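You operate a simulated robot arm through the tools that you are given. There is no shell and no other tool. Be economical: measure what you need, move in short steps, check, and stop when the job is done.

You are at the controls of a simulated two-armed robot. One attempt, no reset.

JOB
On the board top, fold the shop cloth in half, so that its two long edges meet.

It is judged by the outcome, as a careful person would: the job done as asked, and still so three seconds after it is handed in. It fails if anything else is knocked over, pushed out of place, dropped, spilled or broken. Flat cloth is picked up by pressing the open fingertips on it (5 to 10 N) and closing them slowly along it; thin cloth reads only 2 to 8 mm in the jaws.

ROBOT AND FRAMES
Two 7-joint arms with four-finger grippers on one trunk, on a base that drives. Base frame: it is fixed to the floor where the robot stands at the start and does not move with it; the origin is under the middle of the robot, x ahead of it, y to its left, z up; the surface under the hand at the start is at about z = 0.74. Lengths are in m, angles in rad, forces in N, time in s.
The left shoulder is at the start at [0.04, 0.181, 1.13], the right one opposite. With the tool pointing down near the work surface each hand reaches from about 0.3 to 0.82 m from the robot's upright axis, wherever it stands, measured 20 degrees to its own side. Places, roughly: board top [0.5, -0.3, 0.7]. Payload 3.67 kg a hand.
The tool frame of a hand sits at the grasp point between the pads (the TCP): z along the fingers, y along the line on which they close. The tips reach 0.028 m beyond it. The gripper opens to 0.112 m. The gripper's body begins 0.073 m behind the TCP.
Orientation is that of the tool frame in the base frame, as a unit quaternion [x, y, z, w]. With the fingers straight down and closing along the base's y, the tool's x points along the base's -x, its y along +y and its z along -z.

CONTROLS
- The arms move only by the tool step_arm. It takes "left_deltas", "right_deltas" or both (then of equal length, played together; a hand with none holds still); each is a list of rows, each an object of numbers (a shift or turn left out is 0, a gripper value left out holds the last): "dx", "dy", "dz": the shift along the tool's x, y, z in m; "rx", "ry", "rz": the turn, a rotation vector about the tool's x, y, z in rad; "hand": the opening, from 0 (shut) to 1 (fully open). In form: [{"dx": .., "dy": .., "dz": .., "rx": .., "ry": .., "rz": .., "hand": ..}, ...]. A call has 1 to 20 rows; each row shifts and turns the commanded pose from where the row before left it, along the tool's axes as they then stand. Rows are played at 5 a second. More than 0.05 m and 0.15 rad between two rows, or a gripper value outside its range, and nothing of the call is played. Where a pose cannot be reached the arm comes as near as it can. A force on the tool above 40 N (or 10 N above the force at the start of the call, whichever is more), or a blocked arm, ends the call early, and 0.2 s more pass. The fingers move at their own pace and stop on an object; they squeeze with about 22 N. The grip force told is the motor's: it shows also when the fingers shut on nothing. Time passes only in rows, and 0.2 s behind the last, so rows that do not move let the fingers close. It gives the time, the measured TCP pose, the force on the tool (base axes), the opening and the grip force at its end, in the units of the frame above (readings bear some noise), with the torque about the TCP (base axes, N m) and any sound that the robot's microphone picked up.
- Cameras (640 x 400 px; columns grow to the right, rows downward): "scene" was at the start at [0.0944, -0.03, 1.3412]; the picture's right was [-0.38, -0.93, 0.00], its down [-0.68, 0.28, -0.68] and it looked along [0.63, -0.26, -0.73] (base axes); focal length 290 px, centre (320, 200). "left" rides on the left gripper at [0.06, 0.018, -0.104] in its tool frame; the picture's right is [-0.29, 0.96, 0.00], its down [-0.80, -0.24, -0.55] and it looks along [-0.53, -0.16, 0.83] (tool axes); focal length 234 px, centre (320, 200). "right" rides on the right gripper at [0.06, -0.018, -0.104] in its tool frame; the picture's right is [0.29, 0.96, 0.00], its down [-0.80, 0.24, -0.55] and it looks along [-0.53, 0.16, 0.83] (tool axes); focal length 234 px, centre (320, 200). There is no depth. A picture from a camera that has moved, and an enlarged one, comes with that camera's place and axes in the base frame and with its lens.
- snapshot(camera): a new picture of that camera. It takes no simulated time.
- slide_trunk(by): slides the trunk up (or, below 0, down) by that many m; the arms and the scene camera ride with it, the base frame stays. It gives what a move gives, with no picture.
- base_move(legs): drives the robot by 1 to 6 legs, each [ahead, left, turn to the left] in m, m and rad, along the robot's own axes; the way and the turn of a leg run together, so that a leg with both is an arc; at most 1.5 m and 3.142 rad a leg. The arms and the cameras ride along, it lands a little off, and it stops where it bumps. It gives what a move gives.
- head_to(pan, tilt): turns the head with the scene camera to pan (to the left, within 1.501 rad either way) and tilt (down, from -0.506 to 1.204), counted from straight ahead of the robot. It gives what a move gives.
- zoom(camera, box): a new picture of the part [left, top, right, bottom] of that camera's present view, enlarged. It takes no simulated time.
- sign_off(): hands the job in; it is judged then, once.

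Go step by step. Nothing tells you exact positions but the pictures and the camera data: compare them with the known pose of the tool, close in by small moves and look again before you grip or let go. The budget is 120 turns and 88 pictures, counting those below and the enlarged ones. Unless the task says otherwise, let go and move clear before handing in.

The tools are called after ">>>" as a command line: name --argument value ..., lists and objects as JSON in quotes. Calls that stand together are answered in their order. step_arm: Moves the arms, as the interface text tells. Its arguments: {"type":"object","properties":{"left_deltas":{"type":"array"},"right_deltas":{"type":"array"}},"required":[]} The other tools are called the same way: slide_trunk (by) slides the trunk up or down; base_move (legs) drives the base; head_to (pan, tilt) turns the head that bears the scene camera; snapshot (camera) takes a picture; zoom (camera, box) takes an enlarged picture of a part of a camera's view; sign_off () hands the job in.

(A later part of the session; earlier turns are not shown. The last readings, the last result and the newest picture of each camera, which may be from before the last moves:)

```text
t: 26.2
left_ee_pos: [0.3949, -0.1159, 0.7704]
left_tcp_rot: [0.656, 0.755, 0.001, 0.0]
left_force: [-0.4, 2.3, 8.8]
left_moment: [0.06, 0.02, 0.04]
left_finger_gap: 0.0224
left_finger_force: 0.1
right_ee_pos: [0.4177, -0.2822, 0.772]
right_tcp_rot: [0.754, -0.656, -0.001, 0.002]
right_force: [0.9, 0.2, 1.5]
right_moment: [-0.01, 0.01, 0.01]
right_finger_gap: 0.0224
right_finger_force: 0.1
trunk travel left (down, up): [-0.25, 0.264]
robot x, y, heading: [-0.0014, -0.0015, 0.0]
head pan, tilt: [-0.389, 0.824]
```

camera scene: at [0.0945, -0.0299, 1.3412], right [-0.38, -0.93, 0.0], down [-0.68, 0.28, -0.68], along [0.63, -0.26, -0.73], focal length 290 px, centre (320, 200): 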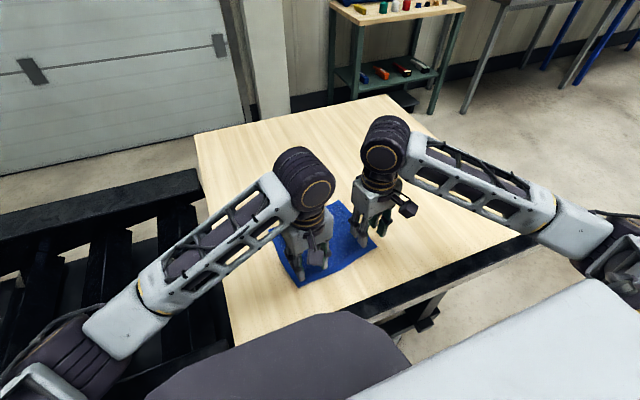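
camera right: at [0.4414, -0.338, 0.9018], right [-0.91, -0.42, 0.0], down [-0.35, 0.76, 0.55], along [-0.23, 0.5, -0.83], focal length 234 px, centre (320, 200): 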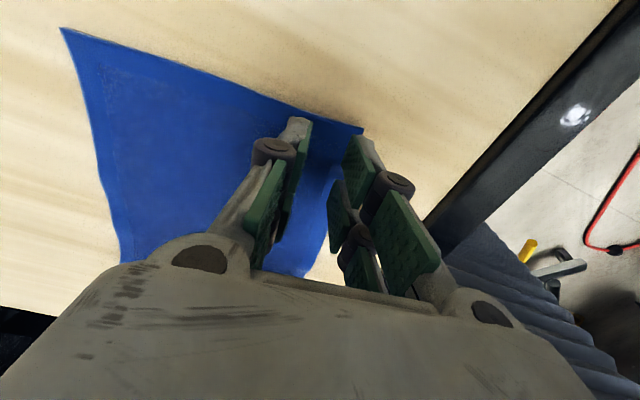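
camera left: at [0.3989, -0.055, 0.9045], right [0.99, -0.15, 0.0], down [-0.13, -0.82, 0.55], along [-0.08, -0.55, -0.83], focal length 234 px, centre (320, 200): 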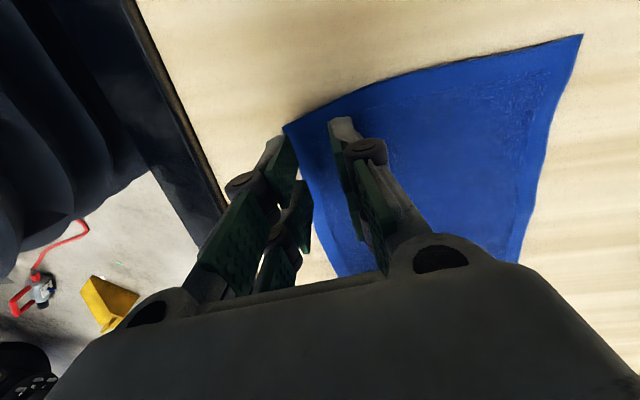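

The left hand presses at 9 N, and the right needs about a millimetre more. Then I'll close slowly.

>>> step_arm --left_deltas '[{}, {}, {"hand": 0.18}, {"hand": 0.16}, {"hand": 0.14}, {"hand": 0.12}, {"hand": 0.1}, {"hand": 0.08}, {"hand": 0.06}, {"hand": 0.04}, {"hand": 0.02}, {"hand": 0.0}, {}, {}]' --right_deltas '[{"dz": 0.0006}, {"dz": 0.0006}, {"hand": 0.18}, {"hand": 0.16}, {"hand": 0.14}, {"hand": 0.12}, {"hand": 0.1}, {"hand": 0.08}, {"hand": 0.06}, {"hand": 0.04}, {"hand": 0.02}, {"hand": 0.0}, {}, {}]'

>>> zoom --camera "left" --box '[160, 60, 480, 280]'

>>> zoom --camera "right" --box '[160, 60, 480, 280]'

```text
t: 29.2
left_ee_pos: [0.3964, -0.1146, 0.7712]
left_tcp_rot: [0.656, 0.754, 0.001, 0.0]
left_force: [-0.2, 1.2, 2.6]
left_moment: [0.04, -0.02, 0.0]
left_finger_gap: 0.0042
left_finger_force: 21.6
right_ee_pos: [0.4183, -0.282, 0.7698]
right_tcp_rot: [0.755, -0.656, 0.0, 0.001]
right_force: [-0.1, 1.0, 1.4]
right_moment: [0.03, 0.01, -0.03]
right_finger_gap: 0.0043
right_finger_force: 22.1
trunk travel left (down, up): [-0.25, 0.264]
robot x, y, heading: [-0.0019, 0.001, -0.0]
head pan, tilt: [-0.389, 0.824]
```

```text
1.82 times, centred on (320, 170) of left
camera zoom: at [0.4055, -0.054, 0.8748], right [0.99, -0.15, 0.0], down [-0.13, -0.82, 0.55], along [-0.08, -0.55, -0.83], focal length 426 px, centre (320, 254)
```

zoom: 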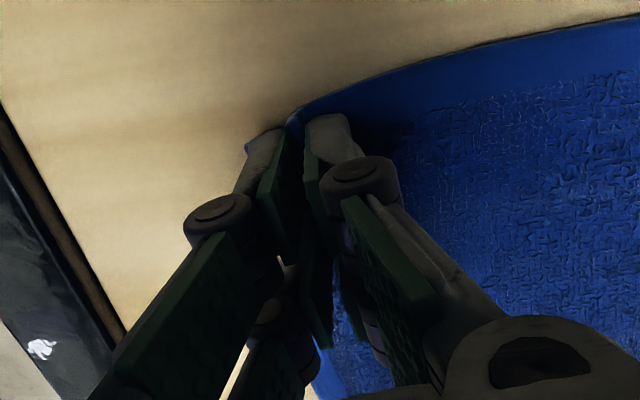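

```text
1.82 times, centred on (320, 170) of right
camera zoom: at [0.4437, -0.3397, 0.8737], right [-0.91, -0.42, 0.0], down [-0.35, 0.76, 0.55], along [-0.23, 0.5, -0.83], focal length 426 px, centre (320, 254)
```

zoom: 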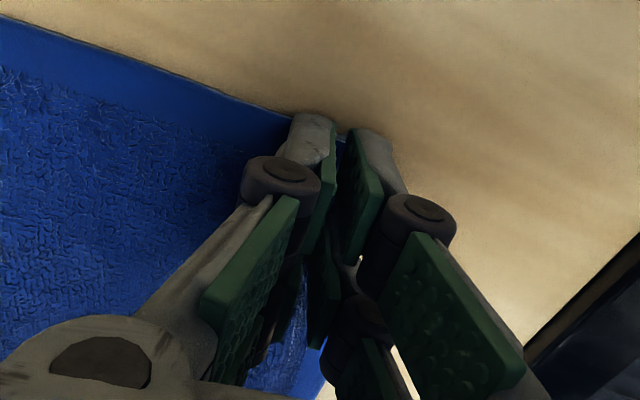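

Both jaws hold about 4 mm of cloth. Now I'll lift it in an arc, tilting the hands as it goes over, and check near the top.

>>> step_arm --left_deltas '[{"dy": 0.006, "dz": -0.0075}, {"dy": 0.006, "dz": -0.0075}, {"dy": 0.0122, "dz": -0.0159, "rx": 0.08}, {"dy": 0.0145, "dz": -0.0117, "rx": 0.12}, {"dy": 0.0154, "dz": -0.0105, "rx": 0.12}, {"dy": 0.0195, "dz": -0.0082, "rx": 0.12}, {}]' --right_deltas '[{"dy": -0.006, "dz": -0.0075}, {"dy": -0.006, "dz": -0.0075}, {"dy": -0.0122, "dz": -0.0159, "rx": -0.08}, {"dy": -0.0145, "dz": -0.0117, "rx": -0.12}, {"dy": -0.0154, "dz": -0.0105, "rx": -0.12}, {"dy": -0.0195, "dz": -0.0082, "rx": -0.12}, {}]'

>>> zoom --camera "scene" --box '[240, 150, 400, 300]'

>>> snapshot --camera "left"

>>> snapshot --camera "right"

```text
t: 30.8
left_ee_pos: [0.4747, -0.1036, 0.8229]
left_tcp_rot: [0.64, 0.737, -0.164, -0.143]
left_force: [-0.1, -0.8, -0.3]
left_moment: [0.0, -0.13, 0.02]
left_finger_gap: 0.0039
left_finger_force: 22.0
right_ee_pos: [0.4953, -0.2736, 0.8235]
right_tcp_rot: [0.736, -0.64, -0.144, 0.166]
right_force: [0.1, 0.5, 0.1]
right_moment: [0.04, -0.07, 0.0]
right_finger_gap: 0.004
right_finger_force: 21.9
trunk travel left (down, up): [-0.25, 0.264]
robot x, y, heading: [-0.0018, -0.0019, -0.002]
head pan, tilt: [-0.389, 0.824]
```

```text
2.67 times, centred on (320, 225) of scene
camera zoom: at [0.0928, -0.0303, 1.3413], right [-0.38, -0.93, 0.0], down [-0.68, 0.28, -0.68], along [0.63, -0.26, -0.73], focal length 774 px, centre (320, 133)
```

zoom: 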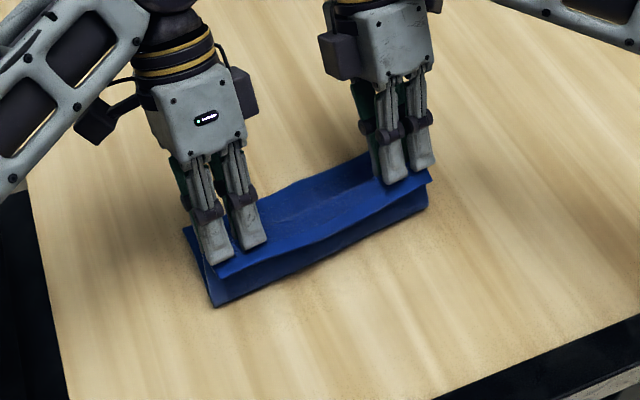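

```text
48 pictures are left
camera left: at [0.526, -0.0359, 0.9093], right [0.9, -0.17, -0.41], down [0.13, -0.79, 0.6], along [-0.42, -0.59, -0.68], focal length 234 px, centre (320, 200)
```

left: 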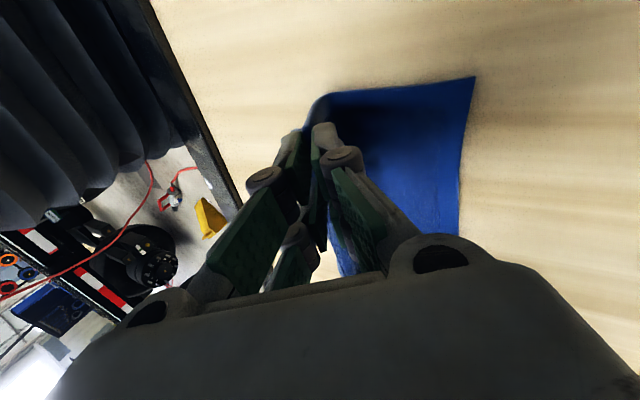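

```text
47 pictures are left
camera right: at [0.5637, -0.3244, 0.9087], right [-0.82, -0.4, 0.41], down [-0.09, 0.79, 0.6], along [-0.57, 0.46, -0.68], focal length 234 px, centre (320, 200)
```

right: 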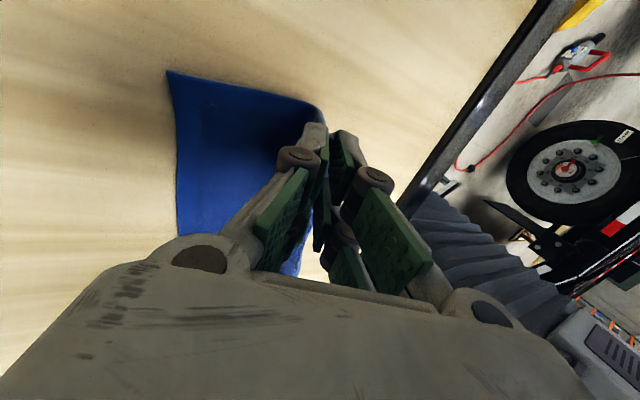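

The fold line is now right at the middle (x≈0.45 on the left, 0.476 on the right). I'll continue over and down.

>>> step_arm --left_deltas '[{"dy": 0.0202, "dz": -0.0057, "rx": 0.11}, {"dy": 0.0182, "dz": -0.0032, "rx": 0.08}, {"dy": 0.0153, "dz": 0.0025, "rx": 0.06}, {"dy": 0.008, "dz": 0.002}, {}]' --right_deltas '[{"dy": -0.0202, "dz": -0.0057, "rx": -0.11}, {"dy": -0.0182, "dz": -0.0032, "rx": -0.08}, {"dy": -0.0153, "dz": 0.0025, "rx": -0.06}, {"dy": -0.008, "dz": 0.002}, {}]'

>>> zoom --camera "scene" --box '[240, 140, 400, 290]'

>>> snapshot --camera "left"

>>> snapshot --camera "right"

```text
t: 32.0
left_ee_pos: [0.5254, -0.0965, 0.7943]
left_tcp_rot: [0.618, 0.71, -0.256, -0.222]
left_force: [0.4, -0.2, 0.5]
left_moment: [0.02, -0.06, -0.01]
left_finger_gap: 0.0036
left_finger_force: 22.5
right_ee_pos: [0.5484, -0.2639, 0.7926]
right_tcp_rot: [0.71, -0.617, -0.223, 0.256]
right_force: [0.7, 0.8, -0.5]
right_moment: [0.02, -0.07, 0.0]
right_finger_gap: 0.004
right_finger_force: 22.5
trunk travel left (down, up): [-0.25, 0.264]
robot x, y, heading: [0.0005, -0.0021, 0.004]
head pan, tilt: [-0.389, 0.824]
```

```text
2.67 times, centred on (320, 215) of scene
camera zoom: at [0.0945, -0.0299, 1.3412], right [-0.38, -0.93, 0.0], down [-0.68, 0.28, -0.68], along [0.63, -0.26, -0.73], focal length 774 px, centre (320, 160)
```

zoom: 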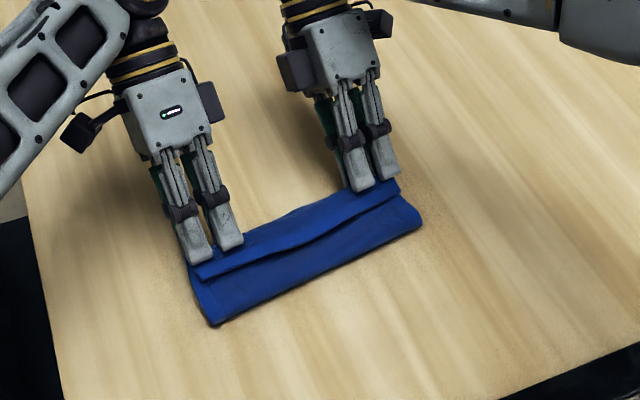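

```text
45 pictures are left
camera left: at [0.5977, -0.0266, 0.863], right [0.77, -0.18, -0.61], down [0.28, -0.77, 0.58], along [-0.57, -0.62, -0.54], focal length 234 px, centre (320, 200)
```

left: 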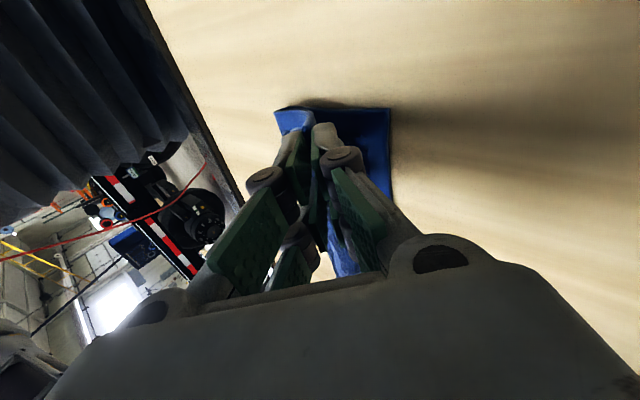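

```text
44 pictures are left
camera right: at [0.6368, -0.313, 0.8612], right [-0.69, -0.39, 0.61], down [0.06, 0.81, 0.58], along [-0.72, 0.43, -0.54], focal length 234 px, centre (320, 200)
```

right: 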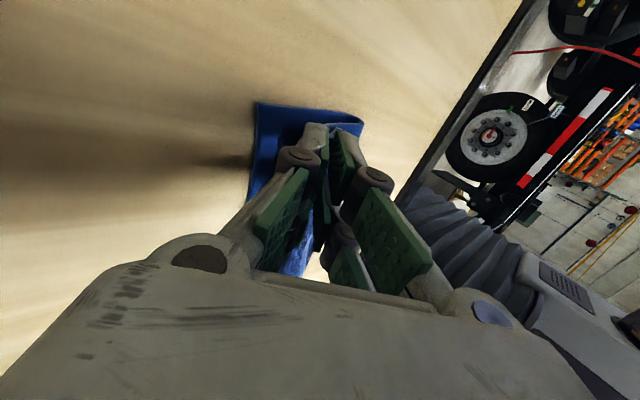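

The fold line sits on the middle. I'll move the last centimetre, open a little, and withdraw along the fingers.

>>> step_arm --left_deltas '[{"dy": 0.0075, "dz": 0.0004}, {"dy": 0.0075, "dz": 0.0004}, {}, {"hand": 0.06}, {"hand": 0.12}, {"hand": 0.18}, {}, {"dz": -0.015}, {"dz": -0.025}, {"dz": -0.04}, {"dz": -0.04}, {}]' --right_deltas '[{"dy": -0.0075, "dz": 0.0004}, {"dy": -0.0075, "dz": 0.0004}, {}, {"hand": 0.06}, {"hand": 0.12}, {"hand": 0.18}, {}, {"dz": -0.015}, {"dz": -0.025}, {"dz": -0.04}, {"dz": -0.04}, {}]'

>>> zoom --camera "scene" --box '[240, 140, 400, 290]'

>>> snapshot --camera "left"

>>> snapshot --camera "right"

```text
t: 34.6
left_ee_pos: [0.5844, -0.0753, 0.8871]
left_tcp_rot: [0.618, 0.708, -0.263, -0.218]
left_force: [1.2, 2.3, -4.9]
left_moment: [-0.14, 0.18, 0.1]
left_finger_gap: 0.0203
left_finger_force: 0.1
left hand out of reach, approached as far as the arm can: row 10, 11
right_ee_pos: [0.6345, -0.254, 0.8749]
right_tcp_rot: [0.709, -0.618, -0.224, 0.254]
right_force: [0.0, -0.5, 0.3]
right_moment: [0.06, -0.01, -0.03]
right_finger_gap: 0.0203
right_finger_force: 0.0
trunk travel left (down, up): [-0.25, 0.264]
robot x, y, heading: [0.0016, -0.0018, -0.001]
head pan, tilt: [-0.389, 0.824]
```

```text
2.67 times, centred on (320, 215) of scene
camera zoom: at [0.0945, -0.0333, 1.341], right [-0.38, -0.93, 0.0], down [-0.68, 0.28, -0.68], along [0.63, -0.26, -0.73], focal length 774 px, centre (320, 160)
```

zoom: 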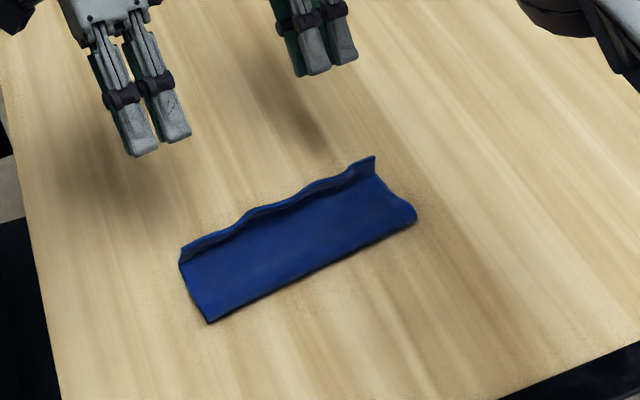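

```text
42 pictures are left
camera left: at [0.6549, -0.0055, 0.9553], right [0.77, -0.19, -0.61], down [0.28, -0.75, 0.59], along [-0.58, -0.63, -0.53], focal length 234 px, centre (320, 200)
```

left: 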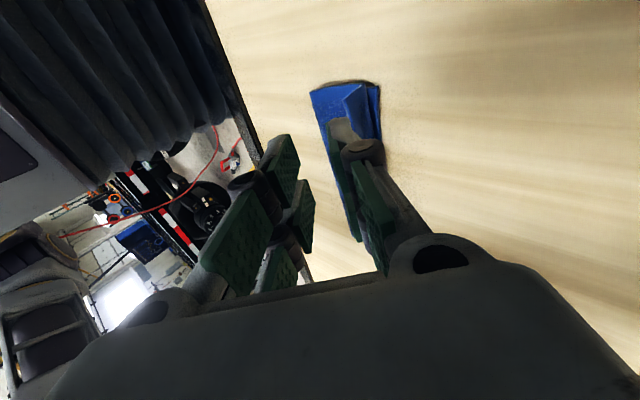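

```text
41 pictures are left
camera right: at [0.7235, -0.3026, 0.9421], right [-0.69, -0.39, 0.61], down [0.06, 0.81, 0.58], along [-0.72, 0.44, -0.54], focal length 234 px, centre (320, 200)
```

right: 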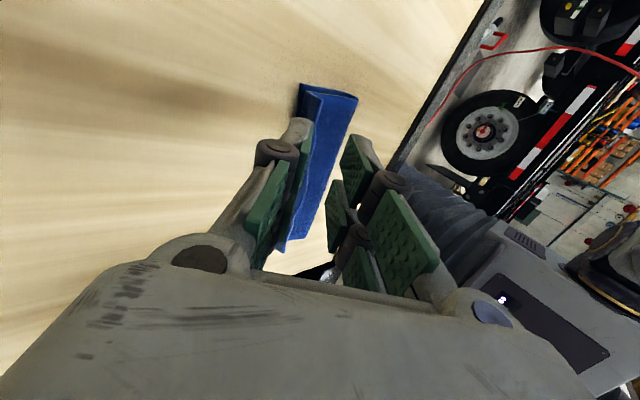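

The fold worked and the lower layer is in place, but the gripped hem strip of the upper layer stands upright along the far edge. I'll tilt the hands the other way, shut the fingers, and look closely before brushing that strip flat.

>>> step_arm --left_deltas '[{"rx": -0.141, "hand": 0}, {"rx": -0.141}, {"rx": -0.141}, {"rx": -0.141}, {"rx": -0.141}, {"rx": -0.141}, {"rx": -0.141}, {}]' --right_deltas '[{"rx": 0.141, "hand": 0}, {"rx": 0.141}, {"rx": 0.141}, {"rx": 0.141}, {"rx": 0.141}, {"rx": 0.141}, {"rx": 0.141}, {}]'

>>> zoom --camera "scene" --box '[270, 170, 360, 235]'

>>> snapshot --camera "left"

```text
t: 36.4
left_ee_pos: [0.5845, -0.0712, 0.8854]
left_tcp_rot: [0.649, 0.747, 0.112, 0.096]
left_force: [0.0, 0.5, 0.2]
left_moment: [0.0, 0.0, -0.01]
left_finger_gap: 0.0
left_finger_force: 22.1
right_ee_pos: [0.6349, -0.2517, 0.8754]
right_tcp_rot: [0.747, -0.649, 0.097, -0.11]
right_force: [-0.1, -0.1, -1.0]
right_moment: [0.0, 0.02, 0.02]
right_finger_gap: 0.0
right_finger_force: 22.0
trunk travel left (down, up): [-0.25, 0.264]
robot x, y, heading: [-0.0036, 0.0031, -0.0]
head pan, tilt: [-0.389, 0.824]
```

```text
6.15 times, centred on (315, 202) of scene
camera zoom: at [0.0952, -0.0296, 1.3411], right [-0.38, -0.93, 0.0], down [-0.68, 0.28, -0.68], along [0.63, -0.26, -0.73], focal length 1786 px, centre (351, 185)
```

zoom: 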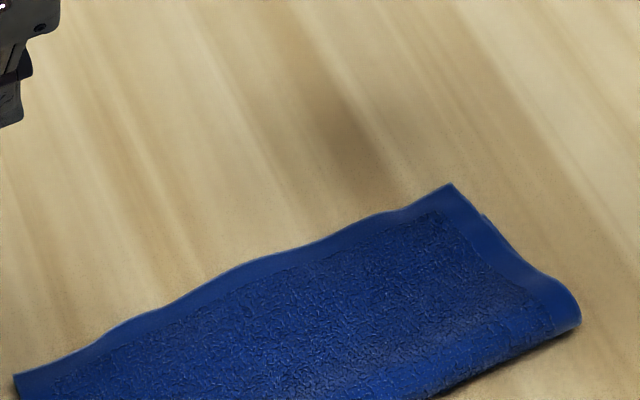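

```text
39 pictures are left
camera left: at [0.5629, -0.0139, 0.991], right [0.95, -0.16, 0.28], down [-0.28, -0.84, 0.46], along [0.16, -0.51, -0.84], focal length 234 px, centre (320, 200)
```

left: 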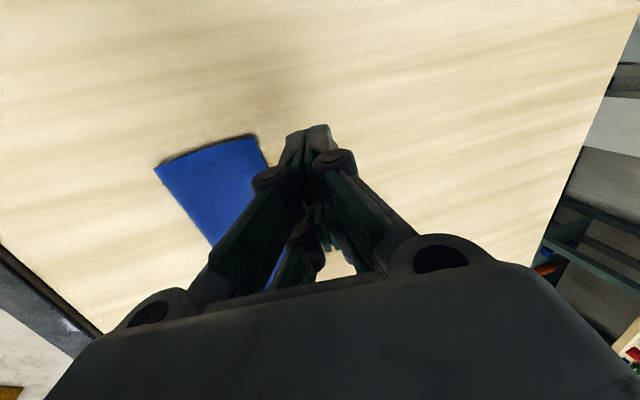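

The strip has fallen flat on its own. I'll move the hands outward and take clear views of the alignment.

>>> step_arm --left_deltas '[{"dx": 0.04, "dy": -0.02}, {"dx": 0.04, "dy": -0.02}, {"dx": 0.02, "dy": -0.02}, {}]' --right_deltas '[{"dx": 0.04, "dy": 0.02}, {"dx": 0.04, "dy": 0.02}, {"dx": 0.02, "dy": 0.02}, {}]'

>>> zoom --camera "scene" --box '[275, 180, 365, 240]'

>>> snapshot --camera "left"

>>> snapshot --camera "right"

```text
t: 37.4
left_ee_pos: [0.5144, 0.0209, 0.8682]
left_tcp_rot: [0.648, 0.747, 0.112, 0.097]
left_force: [-0.8, 0.1, 0.4]
left_moment: [-0.01, 0.03, -0.01]
left_finger_gap: 0.0001
left_finger_force: 22.4
right_ee_pos: [0.5938, -0.3571, 0.8584]
right_tcp_rot: [0.747, -0.649, 0.096, -0.11]
right_force: [0.1, 0.7, -0.2]
right_moment: [0.02, -0.02, 0.0]
right_finger_gap: 0.0
right_finger_force: 21.7
trunk travel left (down, up): [-0.25, 0.264]
robot x, y, heading: [-0.0016, -0.0003, 0.002]
head pan, tilt: [-0.389, 0.824]
```

```text
6.67 times, centred on (320, 210) of scene
camera zoom: at [0.0953, -0.0298, 1.3411], right [-0.38, -0.93, 0.0], down [-0.68, 0.28, -0.68], along [0.63, -0.26, -0.73], focal length 1935 px, centre (320, 133)
```

zoom: 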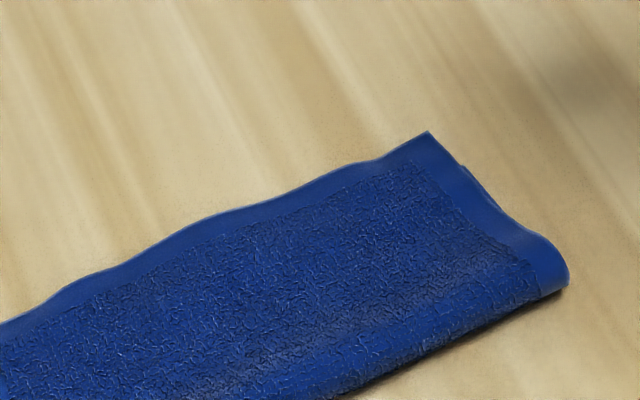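

```text
37 pictures are left
camera left: at [0.4933, 0.0779, 0.9732], right [0.95, -0.16, 0.28], down [-0.28, -0.84, 0.46], along [0.16, -0.51, -0.84], focal length 234 px, centre (320, 200)
```

left: 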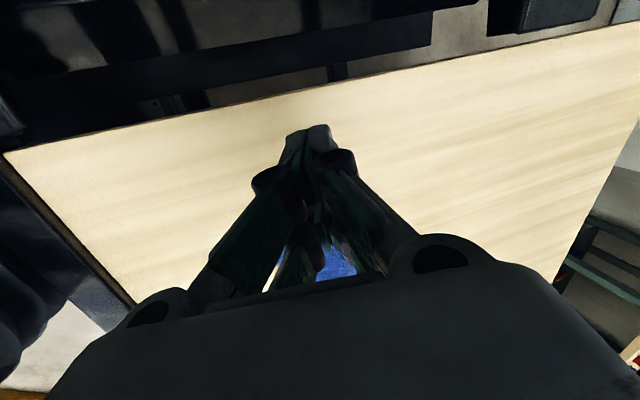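

```text
36 pictures are left
camera right: at [0.5896, -0.4194, 0.9631], right [-0.87, -0.41, -0.28], down [-0.5, 0.74, 0.46], along [0.01, 0.54, -0.84], focal length 234 px, centre (320, 200)
```

right: 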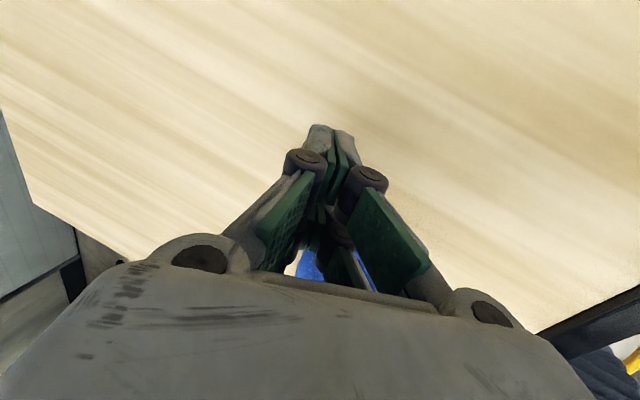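

The upper edge seems to overhang the lower by about 1–1.5 cm. I'll tilt the hands back so the wrist cameras can view the far edges from beyond and confirm.

>>> step_arm --left_deltas '[{"dy": 0.02, "rx": 0.141}, {"dy": 0.02, "rx": 0.141}, {"rx": 0.141}, {"rx": 0.141}, {"rx": 0.141}, {"rx": 0.141}, {"rx": 0.141}, {"dx": -0.03, "dz": -0.02}, {}]' --right_deltas '[{"dy": -0.02, "rx": -0.141}, {"dy": -0.02, "rx": -0.141}, {"rx": -0.141}, {"rx": -0.141}, {"rx": -0.141}, {"rx": -0.141}, {"rx": -0.141}, {"dx": -0.03, "dz": -0.02}, {}]'

>>> snapshot --camera "left"

>>> snapshot --camera "right"

```text
t: 39.4
left_ee_pos: [0.5696, -0.0033, 0.8906]
left_tcp_rot: [0.618, 0.71, -0.255, -0.223]
left_force: [0.0, -1.2, 0.8]
left_moment: [0.0, -0.03, -0.02]
left_finger_gap: 0.0
left_finger_force: 22.2
right_ee_pos: [0.6408, -0.3236, 0.8841]
right_tcp_rot: [0.71, -0.617, -0.223, 0.255]
right_force: [1.6, -0.5, -0.3]
right_moment: [0.0, -0.01, 0.01]
right_finger_gap: 0.0
right_finger_force: 22.3
trunk travel left (down, up): [-0.25, 0.264]
robot x, y, heading: [-0.0012, -0.0009, 0.005]
head pan, tilt: [-0.389, 0.824]
```

```text
35 pictures are left
camera left: at [0.6406, 0.0678, 0.9603], right [0.77, -0.18, -0.61], down [0.28, -0.77, 0.58], along [-0.57, -0.62, -0.54], focal length 234 px, centre (320, 200)
```

left: 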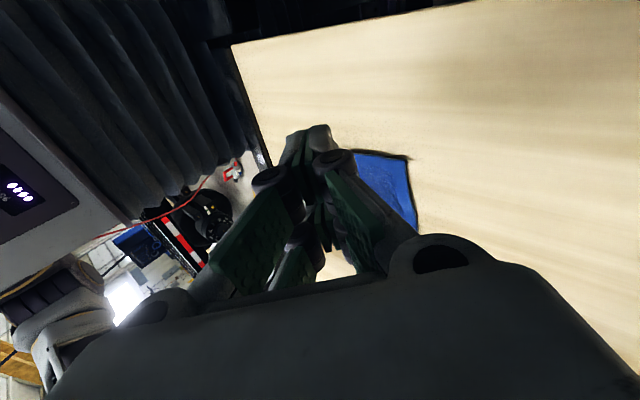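

```text
34 pictures are left
camera right: at [0.7276, -0.3724, 0.9509], right [-0.69, -0.39, 0.61], down [0.06, 0.81, 0.58], along [-0.72, 0.43, -0.54], focal length 234 px, centre (320, 200)
```

right: 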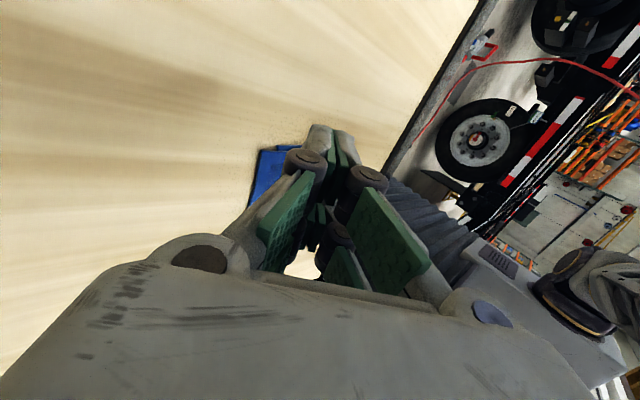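

>>> zoom --camera "left" --box '[330, 135, 450, 210]'

>>> zoom --camera "right" --box '[220, 130, 340, 205]'

```text
5.33 times, centred on (390, 172) of left
camera zoom: at [0.6406, 0.0678, 0.9603], right [0.77, -0.18, -0.61], down [0.28, -0.77, 0.58], along [-0.57, -0.62, -0.54], focal length 1249 px, centre (-53, 347)
```

zoom: 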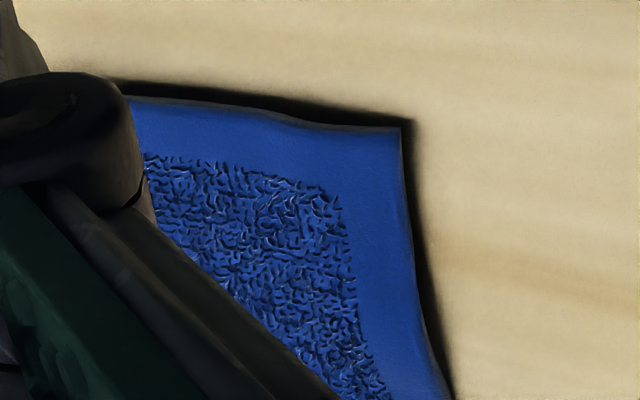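

```text
5.33 times, centred on (280, 168) of right
camera zoom: at [0.7276, -0.3724, 0.9509], right [-0.69, -0.39, 0.61], down [0.06, 0.81, 0.58], along [-0.72, 0.43, -0.54], focal length 1249 px, centre (533, 373)
```

zoom: 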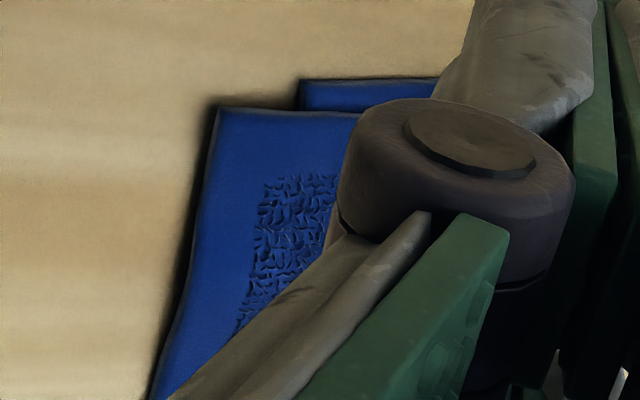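

Confirmed: the upper edge overhangs about 2 cm on the right and 1 cm on the left. I'll re-grip the upper edge at its corners, back it up by those amounts, and re-lay it.

>>> step_arm --left_deltas '[{"rx": -0.138, "hand": 0.15}, {"rx": -0.138}, {"rx": -0.138}, {"rx": -0.138}, {"rx": -0.138}, {"dx": -0.0281, "dy": -0.0132, "dz": 0.03}, {"dx": -0.0281, "dy": -0.0132, "dz": 0.03}, {"dx": -0.0281, "dy": -0.0132, "dz": 0.03}, {}]' --right_deltas '[{"rx": 0.138, "hand": 0.15}, {"rx": 0.138}, {"rx": 0.138}, {"rx": 0.138}, {"rx": 0.138}, {"dx": -0.0239, "dy": 0.0217, "dz": 0.028}, {"dx": -0.0239, "dy": 0.0217, "dz": 0.028}, {"dx": -0.0239, "dy": 0.0217, "dz": 0.028}, {}]'

>>> snapshot --camera "left"

>>> snapshot --camera "right"

```text
t: 41.4
left_ee_pos: [0.5363, -0.0923, 0.8028]
left_tcp_rot: [0.656, 0.755, 0.001, 0.001]
left_force: [-0.5, 0.5, 0.9]
left_moment: [-0.01, 0.01, -0.01]
left_finger_gap: 0.017
left_finger_force: 0.1
right_ee_pos: [0.563, -0.2601, 0.8008]
right_tcp_rot: [0.755, -0.656, 0.001, 0.001]
right_force: [-0.2, 0.2, -0.2]
right_moment: [0.01, 0.02, 0.01]
right_finger_gap: 0.017
right_finger_force: 0.1
trunk travel left (down, up): [-0.25, 0.264]
robot x, y, heading: [-0.0052, -0.0023, 0.003]
head pan, tilt: [-0.389, 0.824]
```

```text
31 pictures are left
camera left: at [0.5465, -0.0311, 0.9087], right [0.99, -0.15, 0.0], down [-0.13, -0.82, 0.55], along [-0.08, -0.55, -0.83], focal length 234 px, centre (320, 200)
```

left: 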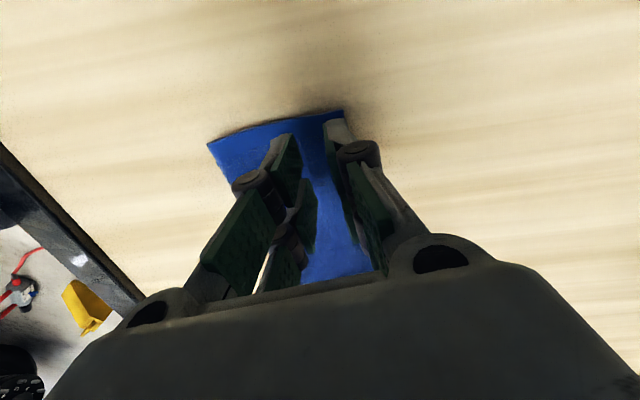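

```text
30 pictures are left
camera right: at [0.5896, -0.3172, 0.9042], right [-0.91, -0.42, 0.0], down [-0.35, 0.76, 0.55], along [-0.23, 0.5, -0.83], focal length 234 px, centre (320, 200)
```

right: 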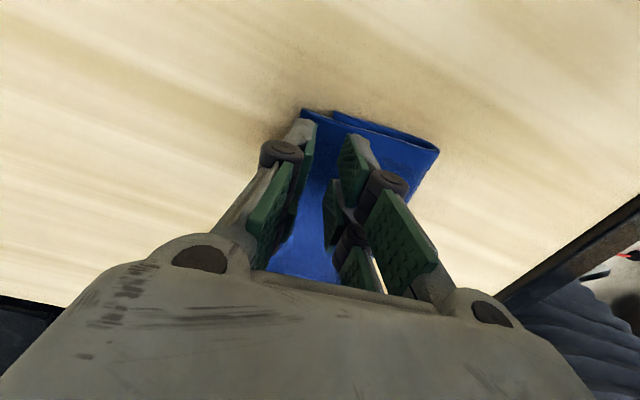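

Both hands hover over the upper edge's corners. I'm nudging the left slightly forward and pressing down lightly.

>>> step_arm --left_deltas '[{"dy": 0.005, "dz": 0.012}, {"dz": 0.012}, {"dz": 0.004}, {"dz": 0.002}, {"dz": 0.001}, {}]' --right_deltas '[{"dy": -0.001, "dz": 0.012}, {"dz": 0.01}, {"dz": 0.004}, {"dz": 0.002}, {"dz": 0.001}, {}]'

```text
t: 42.8
left_ee_pos: [0.5435, -0.0908, 0.7727]
left_tcp_rot: [0.656, 0.755, 0.001, 0.0]
left_force: [0.6, 0.1, 4.7]
left_moment: [-0.02, 0.02, -0.03]
left_finger_gap: 0.0165
left_finger_force: 0.1
right_ee_pos: [0.565, -0.2598, 0.7719]
right_tcp_rot: [0.755, -0.656, 0.0, 0.0]
right_force: [-0.2, -2.9, 15.2]
right_moment: [-0.02, 0.2, -0.01]
right_finger_gap: 0.0164
right_finger_force: 0.0
trunk travel left (down, up): [-0.25, 0.264]
robot x, y, heading: [-0.0013, -0.0038, 0.002]
head pan, tilt: [-0.389, 0.824]
```

The left hand reads 5 N and the right 15 N. I'll ease the right slightly, then close both slowly.

>>> step_arm --left_deltas '[{}, {}, {"hand": 0.13}, {"hand": 0.115}, {"hand": 0.1}, {"hand": 0.085}, {"hand": 0.07}, {"hand": 0.055}, {"hand": 0.04}, {"hand": 0.025}, {"hand": 0.01}, {"hand": 0.0}, {}, {}]' --right_deltas '[{"dz": -0.0008}, {}, {"hand": 0.13}, {"hand": 0.115}, {"hand": 0.1}, {"hand": 0.085}, {"hand": 0.07}, {"hand": 0.055}, {"hand": 0.04}, {"hand": 0.025}, {"hand": 0.01}, {"hand": 0.0}, {}, {}]'

>>> zoom --camera "left" --box '[160, 60, 480, 280]'

>>> zoom --camera "right" --box '[200, 60, 520, 280]'

```text
t: 45.8
left_ee_pos: [0.5437, -0.0914, 0.7733]
left_tcp_rot: [0.656, 0.754, 0.0, 0.0]
left_force: [0.4, -0.5, 2.2]
left_moment: [0.02, 0.04, 0.03]
left_finger_gap: 0.0
left_finger_force: 22.1
right_ee_pos: [0.5647, -0.2595, 0.7712]
right_tcp_rot: [0.755, -0.656, 0.0, 0.001]
right_force: [-1.8, 0.7, 11.7]
right_moment: [0.08, 0.15, 0.01]
right_finger_gap: 0.0046
right_finger_force: 22.3
trunk travel left (down, up): [-0.25, 0.264]
robot x, y, heading: [0.0002, -0.002, 0.002]
head pan, tilt: [-0.389, 0.824]
```

```text
1.82 times, centred on (320, 170) of left
camera zoom: at [0.5536, -0.029, 0.8775], right [0.99, -0.15, 0.0], down [-0.13, -0.82, 0.55], along [-0.08, -0.55, -0.83], focal length 426 px, centre (320, 254)
```

zoom: 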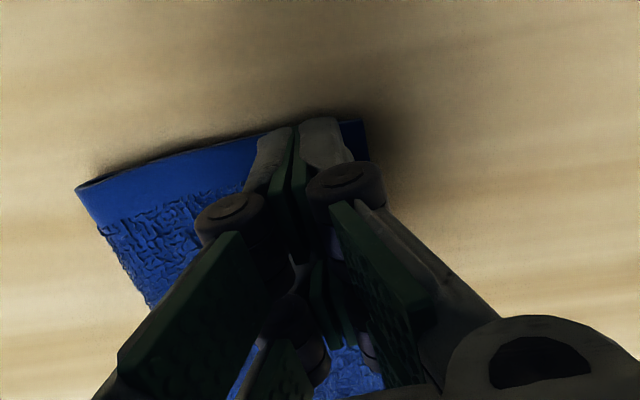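

```text
1.82 times, centred on (360, 170) of right
camera zoom: at [0.5911, -0.3165, 0.8749], right [-0.91, -0.42, 0.0], down [-0.35, 0.76, 0.55], along [-0.23, 0.5, -0.83], focal length 426 px, centre (247, 254)
```

zoom: 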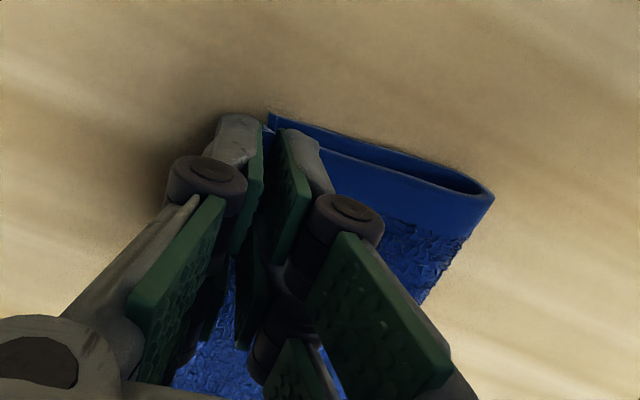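

The right hand has a single-layer grip (4.6 mm), but the left slid off. I'll reopen the left, press a bit firmer and retry.

>>> step_arm --left_deltas '[{"dz": -0.004}, {"hand": 0.2}, {}, {"dz": 0.003}, {"dz": 0.0015}, {"dz": 0.001}, {}]'

```text
t: 47.4
left_ee_pos: [0.5455, -0.0902, 0.772]
left_tcp_rot: [0.656, 0.755, 0.0, 0.002]
left_force: [0.2, 0.3, 13.8]
left_moment: [-0.06, 0.22, -0.03]
left_finger_gap: 0.0224
left_finger_force: 0.1
right_ee_pos: [0.5638, -0.2594, 0.7712]
right_tcp_rot: [0.755, -0.656, 0.001, 0.0]
right_force: [-0.4, -0.2, 8.9]
right_moment: [0.06, 0.04, 0.01]
right_finger_gap: 0.0042
right_finger_force: 22.0
trunk travel left (down, up): [-0.25, 0.264]
robot x, y, heading: [-0.0007, -0.0003, 0.005]
head pan, tilt: [-0.389, 0.824]
```

>>> step_arm --left_deltas '[{"dz": -0.0004}, {"hand": 0.18}, {"hand": 0.16}, {"hand": 0.14}, {"hand": 0.12}, {"hand": 0.1}, {"hand": 0.08}, {"hand": 0.06}, {"hand": 0.04}, {"hand": 0.02}, {"hand": 0.0}, {}, {}]'

>>> zoom --camera "left" --box '[160, 60, 480, 280]'

```text
t: 50.2
left_ee_pos: [0.5453, -0.0908, 0.7712]
left_tcp_rot: [0.655, 0.755, 0.001, 0.001]
left_force: [-0.8, -0.1, 4.8]
left_moment: [-0.01, 0.05, 0.0]
left_finger_gap: 0.0037
left_finger_force: 22.3
right_ee_pos: [0.5645, -0.2594, 0.7708]
right_tcp_rot: [0.755, -0.656, 0.0, 0.001]
right_force: [-1.1, 0.9, 10.0]
right_moment: [0.07, 0.1, -0.03]
right_finger_gap: 0.0043
right_finger_force: 21.9
trunk travel left (down, up): [-0.25, 0.264]
robot x, y, heading: [0.0007, 0.0036, 0.001]
head pan, tilt: [-0.389, 0.824]
```

```text
1.82 times, centred on (320, 170) of left
camera zoom: at [0.5548, -0.029, 0.8766], right [0.99, -0.15, 0.0], down [-0.13, -0.82, 0.55], along [-0.08, -0.55, -0.83], focal length 426 px, centre (320, 254)
```

zoom: 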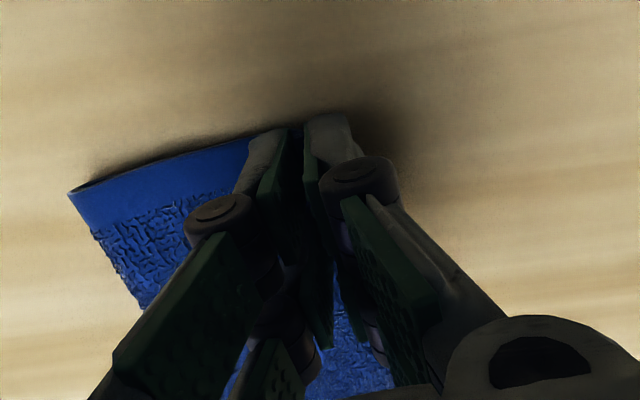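

Both now hold the single upper layer. I'll lift slightly, back the right by 19 mm and the left by 10 mm, lower and release.

>>> step_arm --left_deltas '[{"dz": -0.01}, {"dz": -0.008, "dy": -0.002}, {"dy": -0.004}, {"dy": -0.004}, {}, {"dz": 0.008}, {"dz": 0.007}, {}, {"hand": 0.04}, {"hand": 0.08}, {"hand": 0.12}, {"hand": 0.18}, {}, {"dz": -0.02}, {"dz": -0.04}, {"dz": -0.04}, {}]' --right_deltas '[{"dz": -0.01}, {"dz": -0.008, "dy": 0.005}, {"dy": 0.007, "dx": 0.002}, {"dy": 0.007, "dx": 0.003}, {}, {"dz": 0.008}, {"dz": 0.007}, {}, {"hand": 0.04}, {"hand": 0.08}, {"hand": 0.12}, {"hand": 0.18}, {}, {"dz": -0.02}, {"dz": -0.04}, {"dz": -0.04}, {}]'

>>> snapshot --camera "right"

>>> snapshot --camera "left"

```text
t: 53.8
left_ee_pos: [0.5355, -0.0922, 0.8759]
left_tcp_rot: [0.656, 0.755, -0.001, -0.001]
left_force: [0.0, -0.7, 1.0]
left_moment: [0.0, -0.01, 0.0]
left_finger_gap: 0.0202
left_finger_force: 0.1
right_ee_pos: [0.5472, -0.2687, 0.8748]
right_tcp_rot: [0.755, -0.656, -0.001, 0.0]
right_force: [0.5, -0.4, -0.4]
right_moment: [0.01, -0.01, 0.04]
right_finger_gap: 0.0201
right_finger_force: 0.1
trunk travel left (down, up): [-0.25, 0.264]
robot x, y, heading: [0.002, -0.0016, -0.003]
head pan, tilt: [-0.389, 0.824]
```

```text
26 pictures are left
camera right: at [0.5738, -0.3268, 0.9776], right [-0.91, -0.42, 0.0], down [-0.35, 0.76, 0.55], along [-0.23, 0.5, -0.83], focal length 234 px, centre (320, 200)
```

right: 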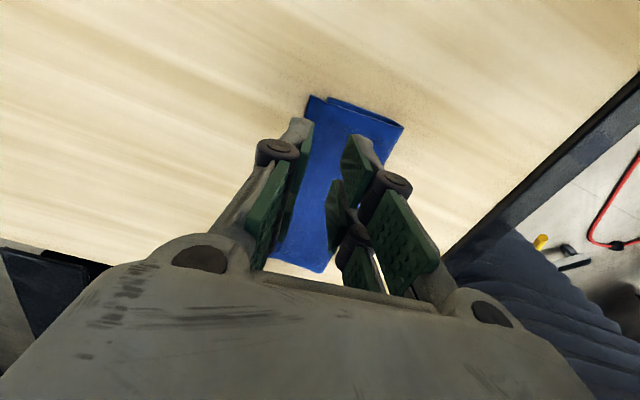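

```text
25 pictures are left
camera left: at [0.544, -0.0306, 0.9814], right [0.99, -0.15, 0.0], down [-0.13, -0.82, 0.55], along [-0.08, -0.55, -0.83], focal length 234 px, centre (320, 200)
```

left: 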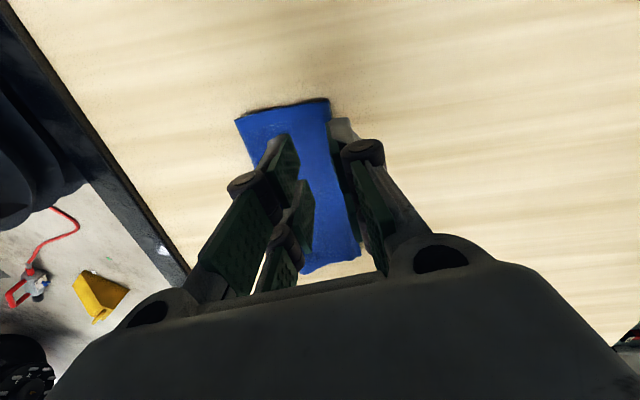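

>>> zoom --camera "right" --box '[280, 80, 420, 170]'

>>> zoom --camera "left" --box '[220, 80, 370, 170]'

>>> zoom --camera "left" --box '[280, 190, 400, 290]'

```text
4.44 times, centred on (350, 125) of right
camera zoom: at [0.5738, -0.3268, 0.9776], right [-0.91, -0.42, 0.0], down [-0.35, 0.76, 0.55], along [-0.23, 0.5, -0.83], focal length 1041 px, centre (187, 533)
```

zoom: 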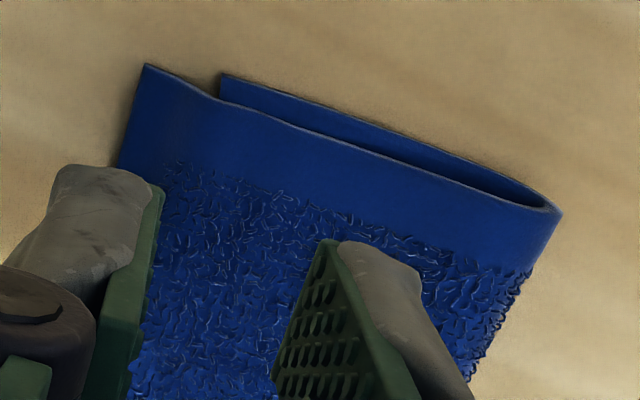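

```text
4.27 times, centred on (295, 125) of left
camera zoom: at [0.544, -0.0306, 0.9814], right [0.99, -0.15, 0.0], down [-0.13, -0.82, 0.55], along [-0.08, -0.55, -0.83], focal length 999 px, centre (427, 520)
```

zoom: 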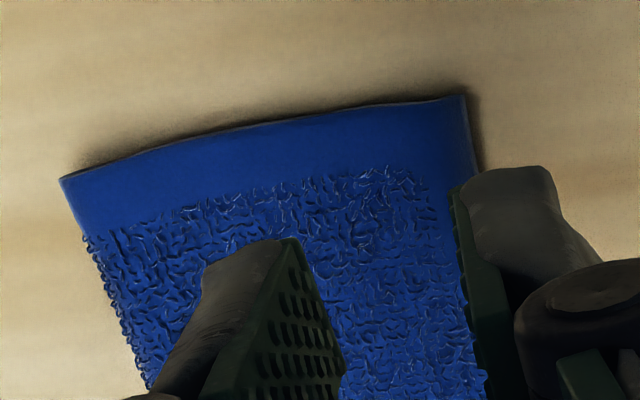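

```text
4.00 times, centred on (340, 240) of left
camera zoom: at [0.544, -0.0306, 0.9814], right [0.99, -0.15, 0.0], down [-0.13, -0.82, 0.55], along [-0.08, -0.55, -0.83], focal length 937 px, centre (240, 40)
```

zoom: 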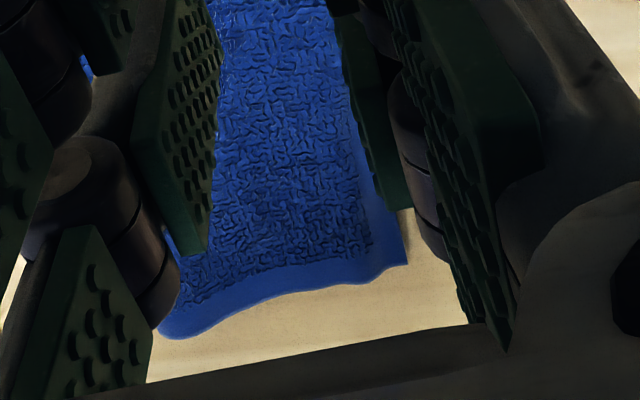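

The whole right side moved back together, so an overhang of about 1.5 cm remains on the right and 1 cm on the left. I'll try pressing shut fingertips on the upper layer near the fold and dragging only that layer toward the robot.

>>> step_arm --left_deltas '[{"dx": -0.016, "dy": -0.046, "hand": 0}, {"dz": 0.04}, {"dz": 0.03}, {"dz": 0.02}, {"dz": 0.008}, {"dz": 0.003}, {"dz": 0.002}, {"dz": 0.001}, {}]' --right_deltas '[{"dx": -0.0199, "dy": 0.0448, "hand": 0}, {"dz": 0.04}, {"dz": 0.03}, {"dz": 0.02}, {"dz": 0.008}, {"dz": 0.003}, {"dz": 0.002}, {"dz": 0.001}, {}]'

```text
t: 55.8
left_ee_pos: [0.4935, -0.1149, 0.7719]
left_tcp_rot: [0.656, 0.755, 0.001, 0.001]
left_force: [0.9, 2.2, 7.4]
left_moment: [0.05, -0.03, 0.01]
left_finger_gap: 0.0
left_finger_force: 22.1
right_ee_pos: [0.4993, -0.2543, 0.7708]
right_tcp_rot: [0.755, -0.656, 0.0, 0.001]
right_force: [3.2, -1.3, 11.9]
right_moment: [-0.03, -0.08, 0.0]
right_finger_gap: 0.0
right_finger_force: 22.1
trunk travel left (down, up): [-0.25, 0.264]
robot x, y, heading: [0.0007, -0.0024, -0.004]
head pan, tilt: [-0.389, 0.824]
```

Contact is 7 N and 12 N. I'm dragging toward the robot, 17 mm on the right and 10 mm on the left, then lifting to look.

>>> step_arm --left_deltas '[{"dy": -0.0025}, {"dy": -0.0025}, {"dy": -0.0025}, {"dy": -0.0025}, {}, {"dz": -0.02}, {"dz": -0.04}, {"dz": -0.04}, {"dy": 0.045, "dx": 0.015}, {}]' --right_deltas '[{"dy": 0.0042}, {"dy": 0.0042}, {"dy": 0.0042}, {"dy": 0.0042}, {}, {"dz": -0.02}, {"dz": -0.04}, {"dz": -0.04}, {"dy": -0.045, "dx": 0.015}, {}]'

>>> zoom --camera "right" --box '[260, 60, 440, 180]'

>>> zoom --camera "left" --box '[210, 60, 390, 180]'

```text
t: 58.0
left_ee_pos: [0.5265, -0.0964, 0.8677]
left_tcp_rot: [0.657, 0.754, 0.001, 0.001]
left_force: [-0.7, -0.3, -0.5]
left_moment: [0.0, -0.06, -0.02]
left_finger_gap: 0.0
left_finger_force: 22.1
right_ee_pos: [0.5288, -0.2673, 0.8691]
right_tcp_rot: [0.755, -0.656, -0.001, 0.0]
right_force: [-0.5, -0.6, 0.4]
right_moment: [0.01, -0.08, 0.0]
right_finger_gap: 0.0
right_finger_force: 22.3
trunk travel left (down, up): [-0.25, 0.264]
robot x, y, heading: [-0.0009, 0.0007, 0.002]
head pan, tilt: [-0.389, 0.824]
```

```text
3.33 times, centred on (350, 120) of right
camera zoom: at [0.5559, -0.3241, 0.9722], right [-0.91, -0.42, 0.0], down [-0.35, 0.76, 0.55], along [-0.23, 0.5, -0.83], focal length 781 px, centre (220, 467)
```

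zoom: 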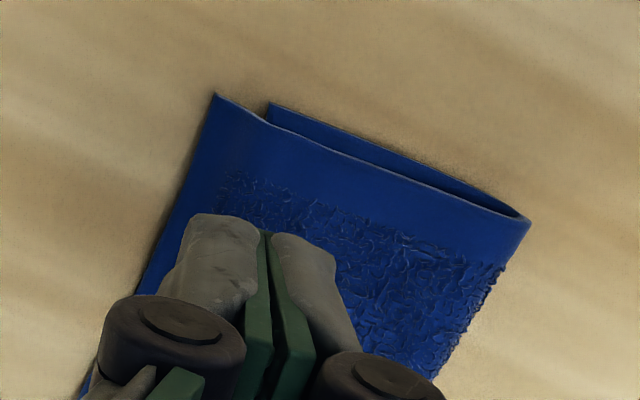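

```text
3.33 times, centred on (300, 120) of left
camera zoom: at [0.536, -0.0356, 0.973], right [0.99, -0.15, 0.0], down [-0.13, -0.82, 0.55], along [-0.08, -0.55, -0.83], focal length 781 px, centre (387, 467)
```

zoom: 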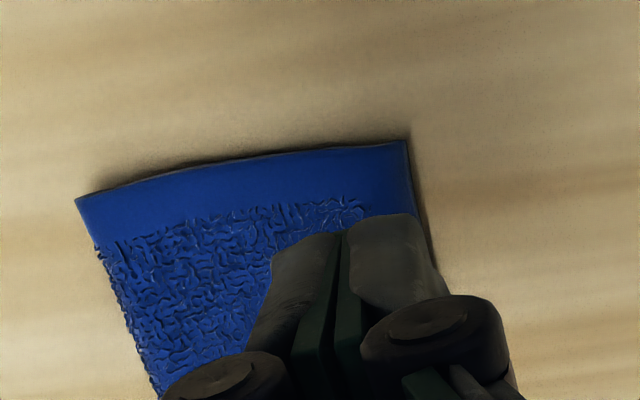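

Both layers slide together on the board, so I need to lift the upper layer to shift it. I'll re-grip the upper edge, peel it back partway over the fold, and re-lay it about 1.5 cm shorter.

>>> step_arm --left_deltas '[{"rz": 0.095, "hand": 0.2}, {"dx": -0.0065, "dy": -0.0106}, {"dz": 0.035}, {"dz": 0.03}, {"dz": 0.02}, {"dz": 0.006}, {"dz": 0.002}, {"dz": 0.0015}, {}]' --right_deltas '[{"rz": 0.095, "hand": 0.2}, {"dx": 0.0063, "dy": 0.0058}, {"dz": 0.035}, {"dz": 0.03}, {"dz": 0.02}, {"dz": 0.007}, {"dz": 0.002}, {"dz": 0.002}, {}]'

>>> zoom --camera "right" --box '[230, 60, 470, 240]'

>>> zoom --camera "left" --box '[180, 60, 420, 240]'

```text
t: 60.0
left_ee_pos: [0.515, -0.1014, 0.7737]
left_tcp_rot: [0.691, 0.723, 0.0, 0.0]
left_force: [0.1, -0.3, 2.1]
left_moment: [0.01, 0.02, -0.04]
left_finger_gap: 0.0219
left_finger_force: 0.1
right_ee_pos: [0.5233, -0.2723, 0.7736]
right_tcp_rot: [0.722, -0.692, 0.001, 0.001]
right_force: [1.0, -1.1, 5.6]
right_moment: [-0.01, 0.05, 0.01]
right_finger_gap: 0.022
right_finger_force: 0.0
trunk travel left (down, up): [-0.25, 0.264]
robot x, y, heading: [0.0014, -0.0002, 0.004]
head pan, tilt: [-0.389, 0.824]
```

```text
2.22 times, centred on (350, 150) of right
camera zoom: at [0.5452, -0.3319, 0.8768], right [-0.94, -0.33, 0.0], down [-0.27, 0.79, 0.55], along [-0.18, 0.52, -0.83], focal length 520 px, centre (253, 311)
```

zoom: 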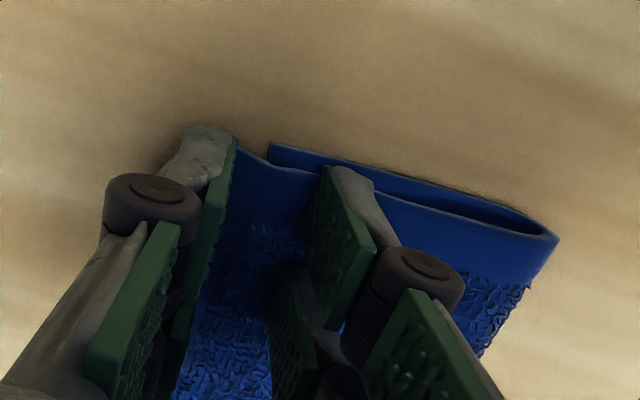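

```text
2.22 times, centred on (300, 150) of left
camera zoom: at [0.5302, -0.041, 0.8789], right [0.97, -0.24, 0.0], down [-0.2, -0.81, 0.55], along [-0.14, -0.54, -0.83], focal length 520 px, centre (364, 311)
```

zoom: 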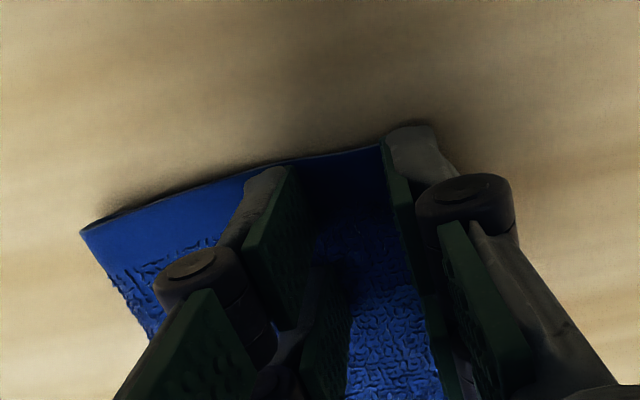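

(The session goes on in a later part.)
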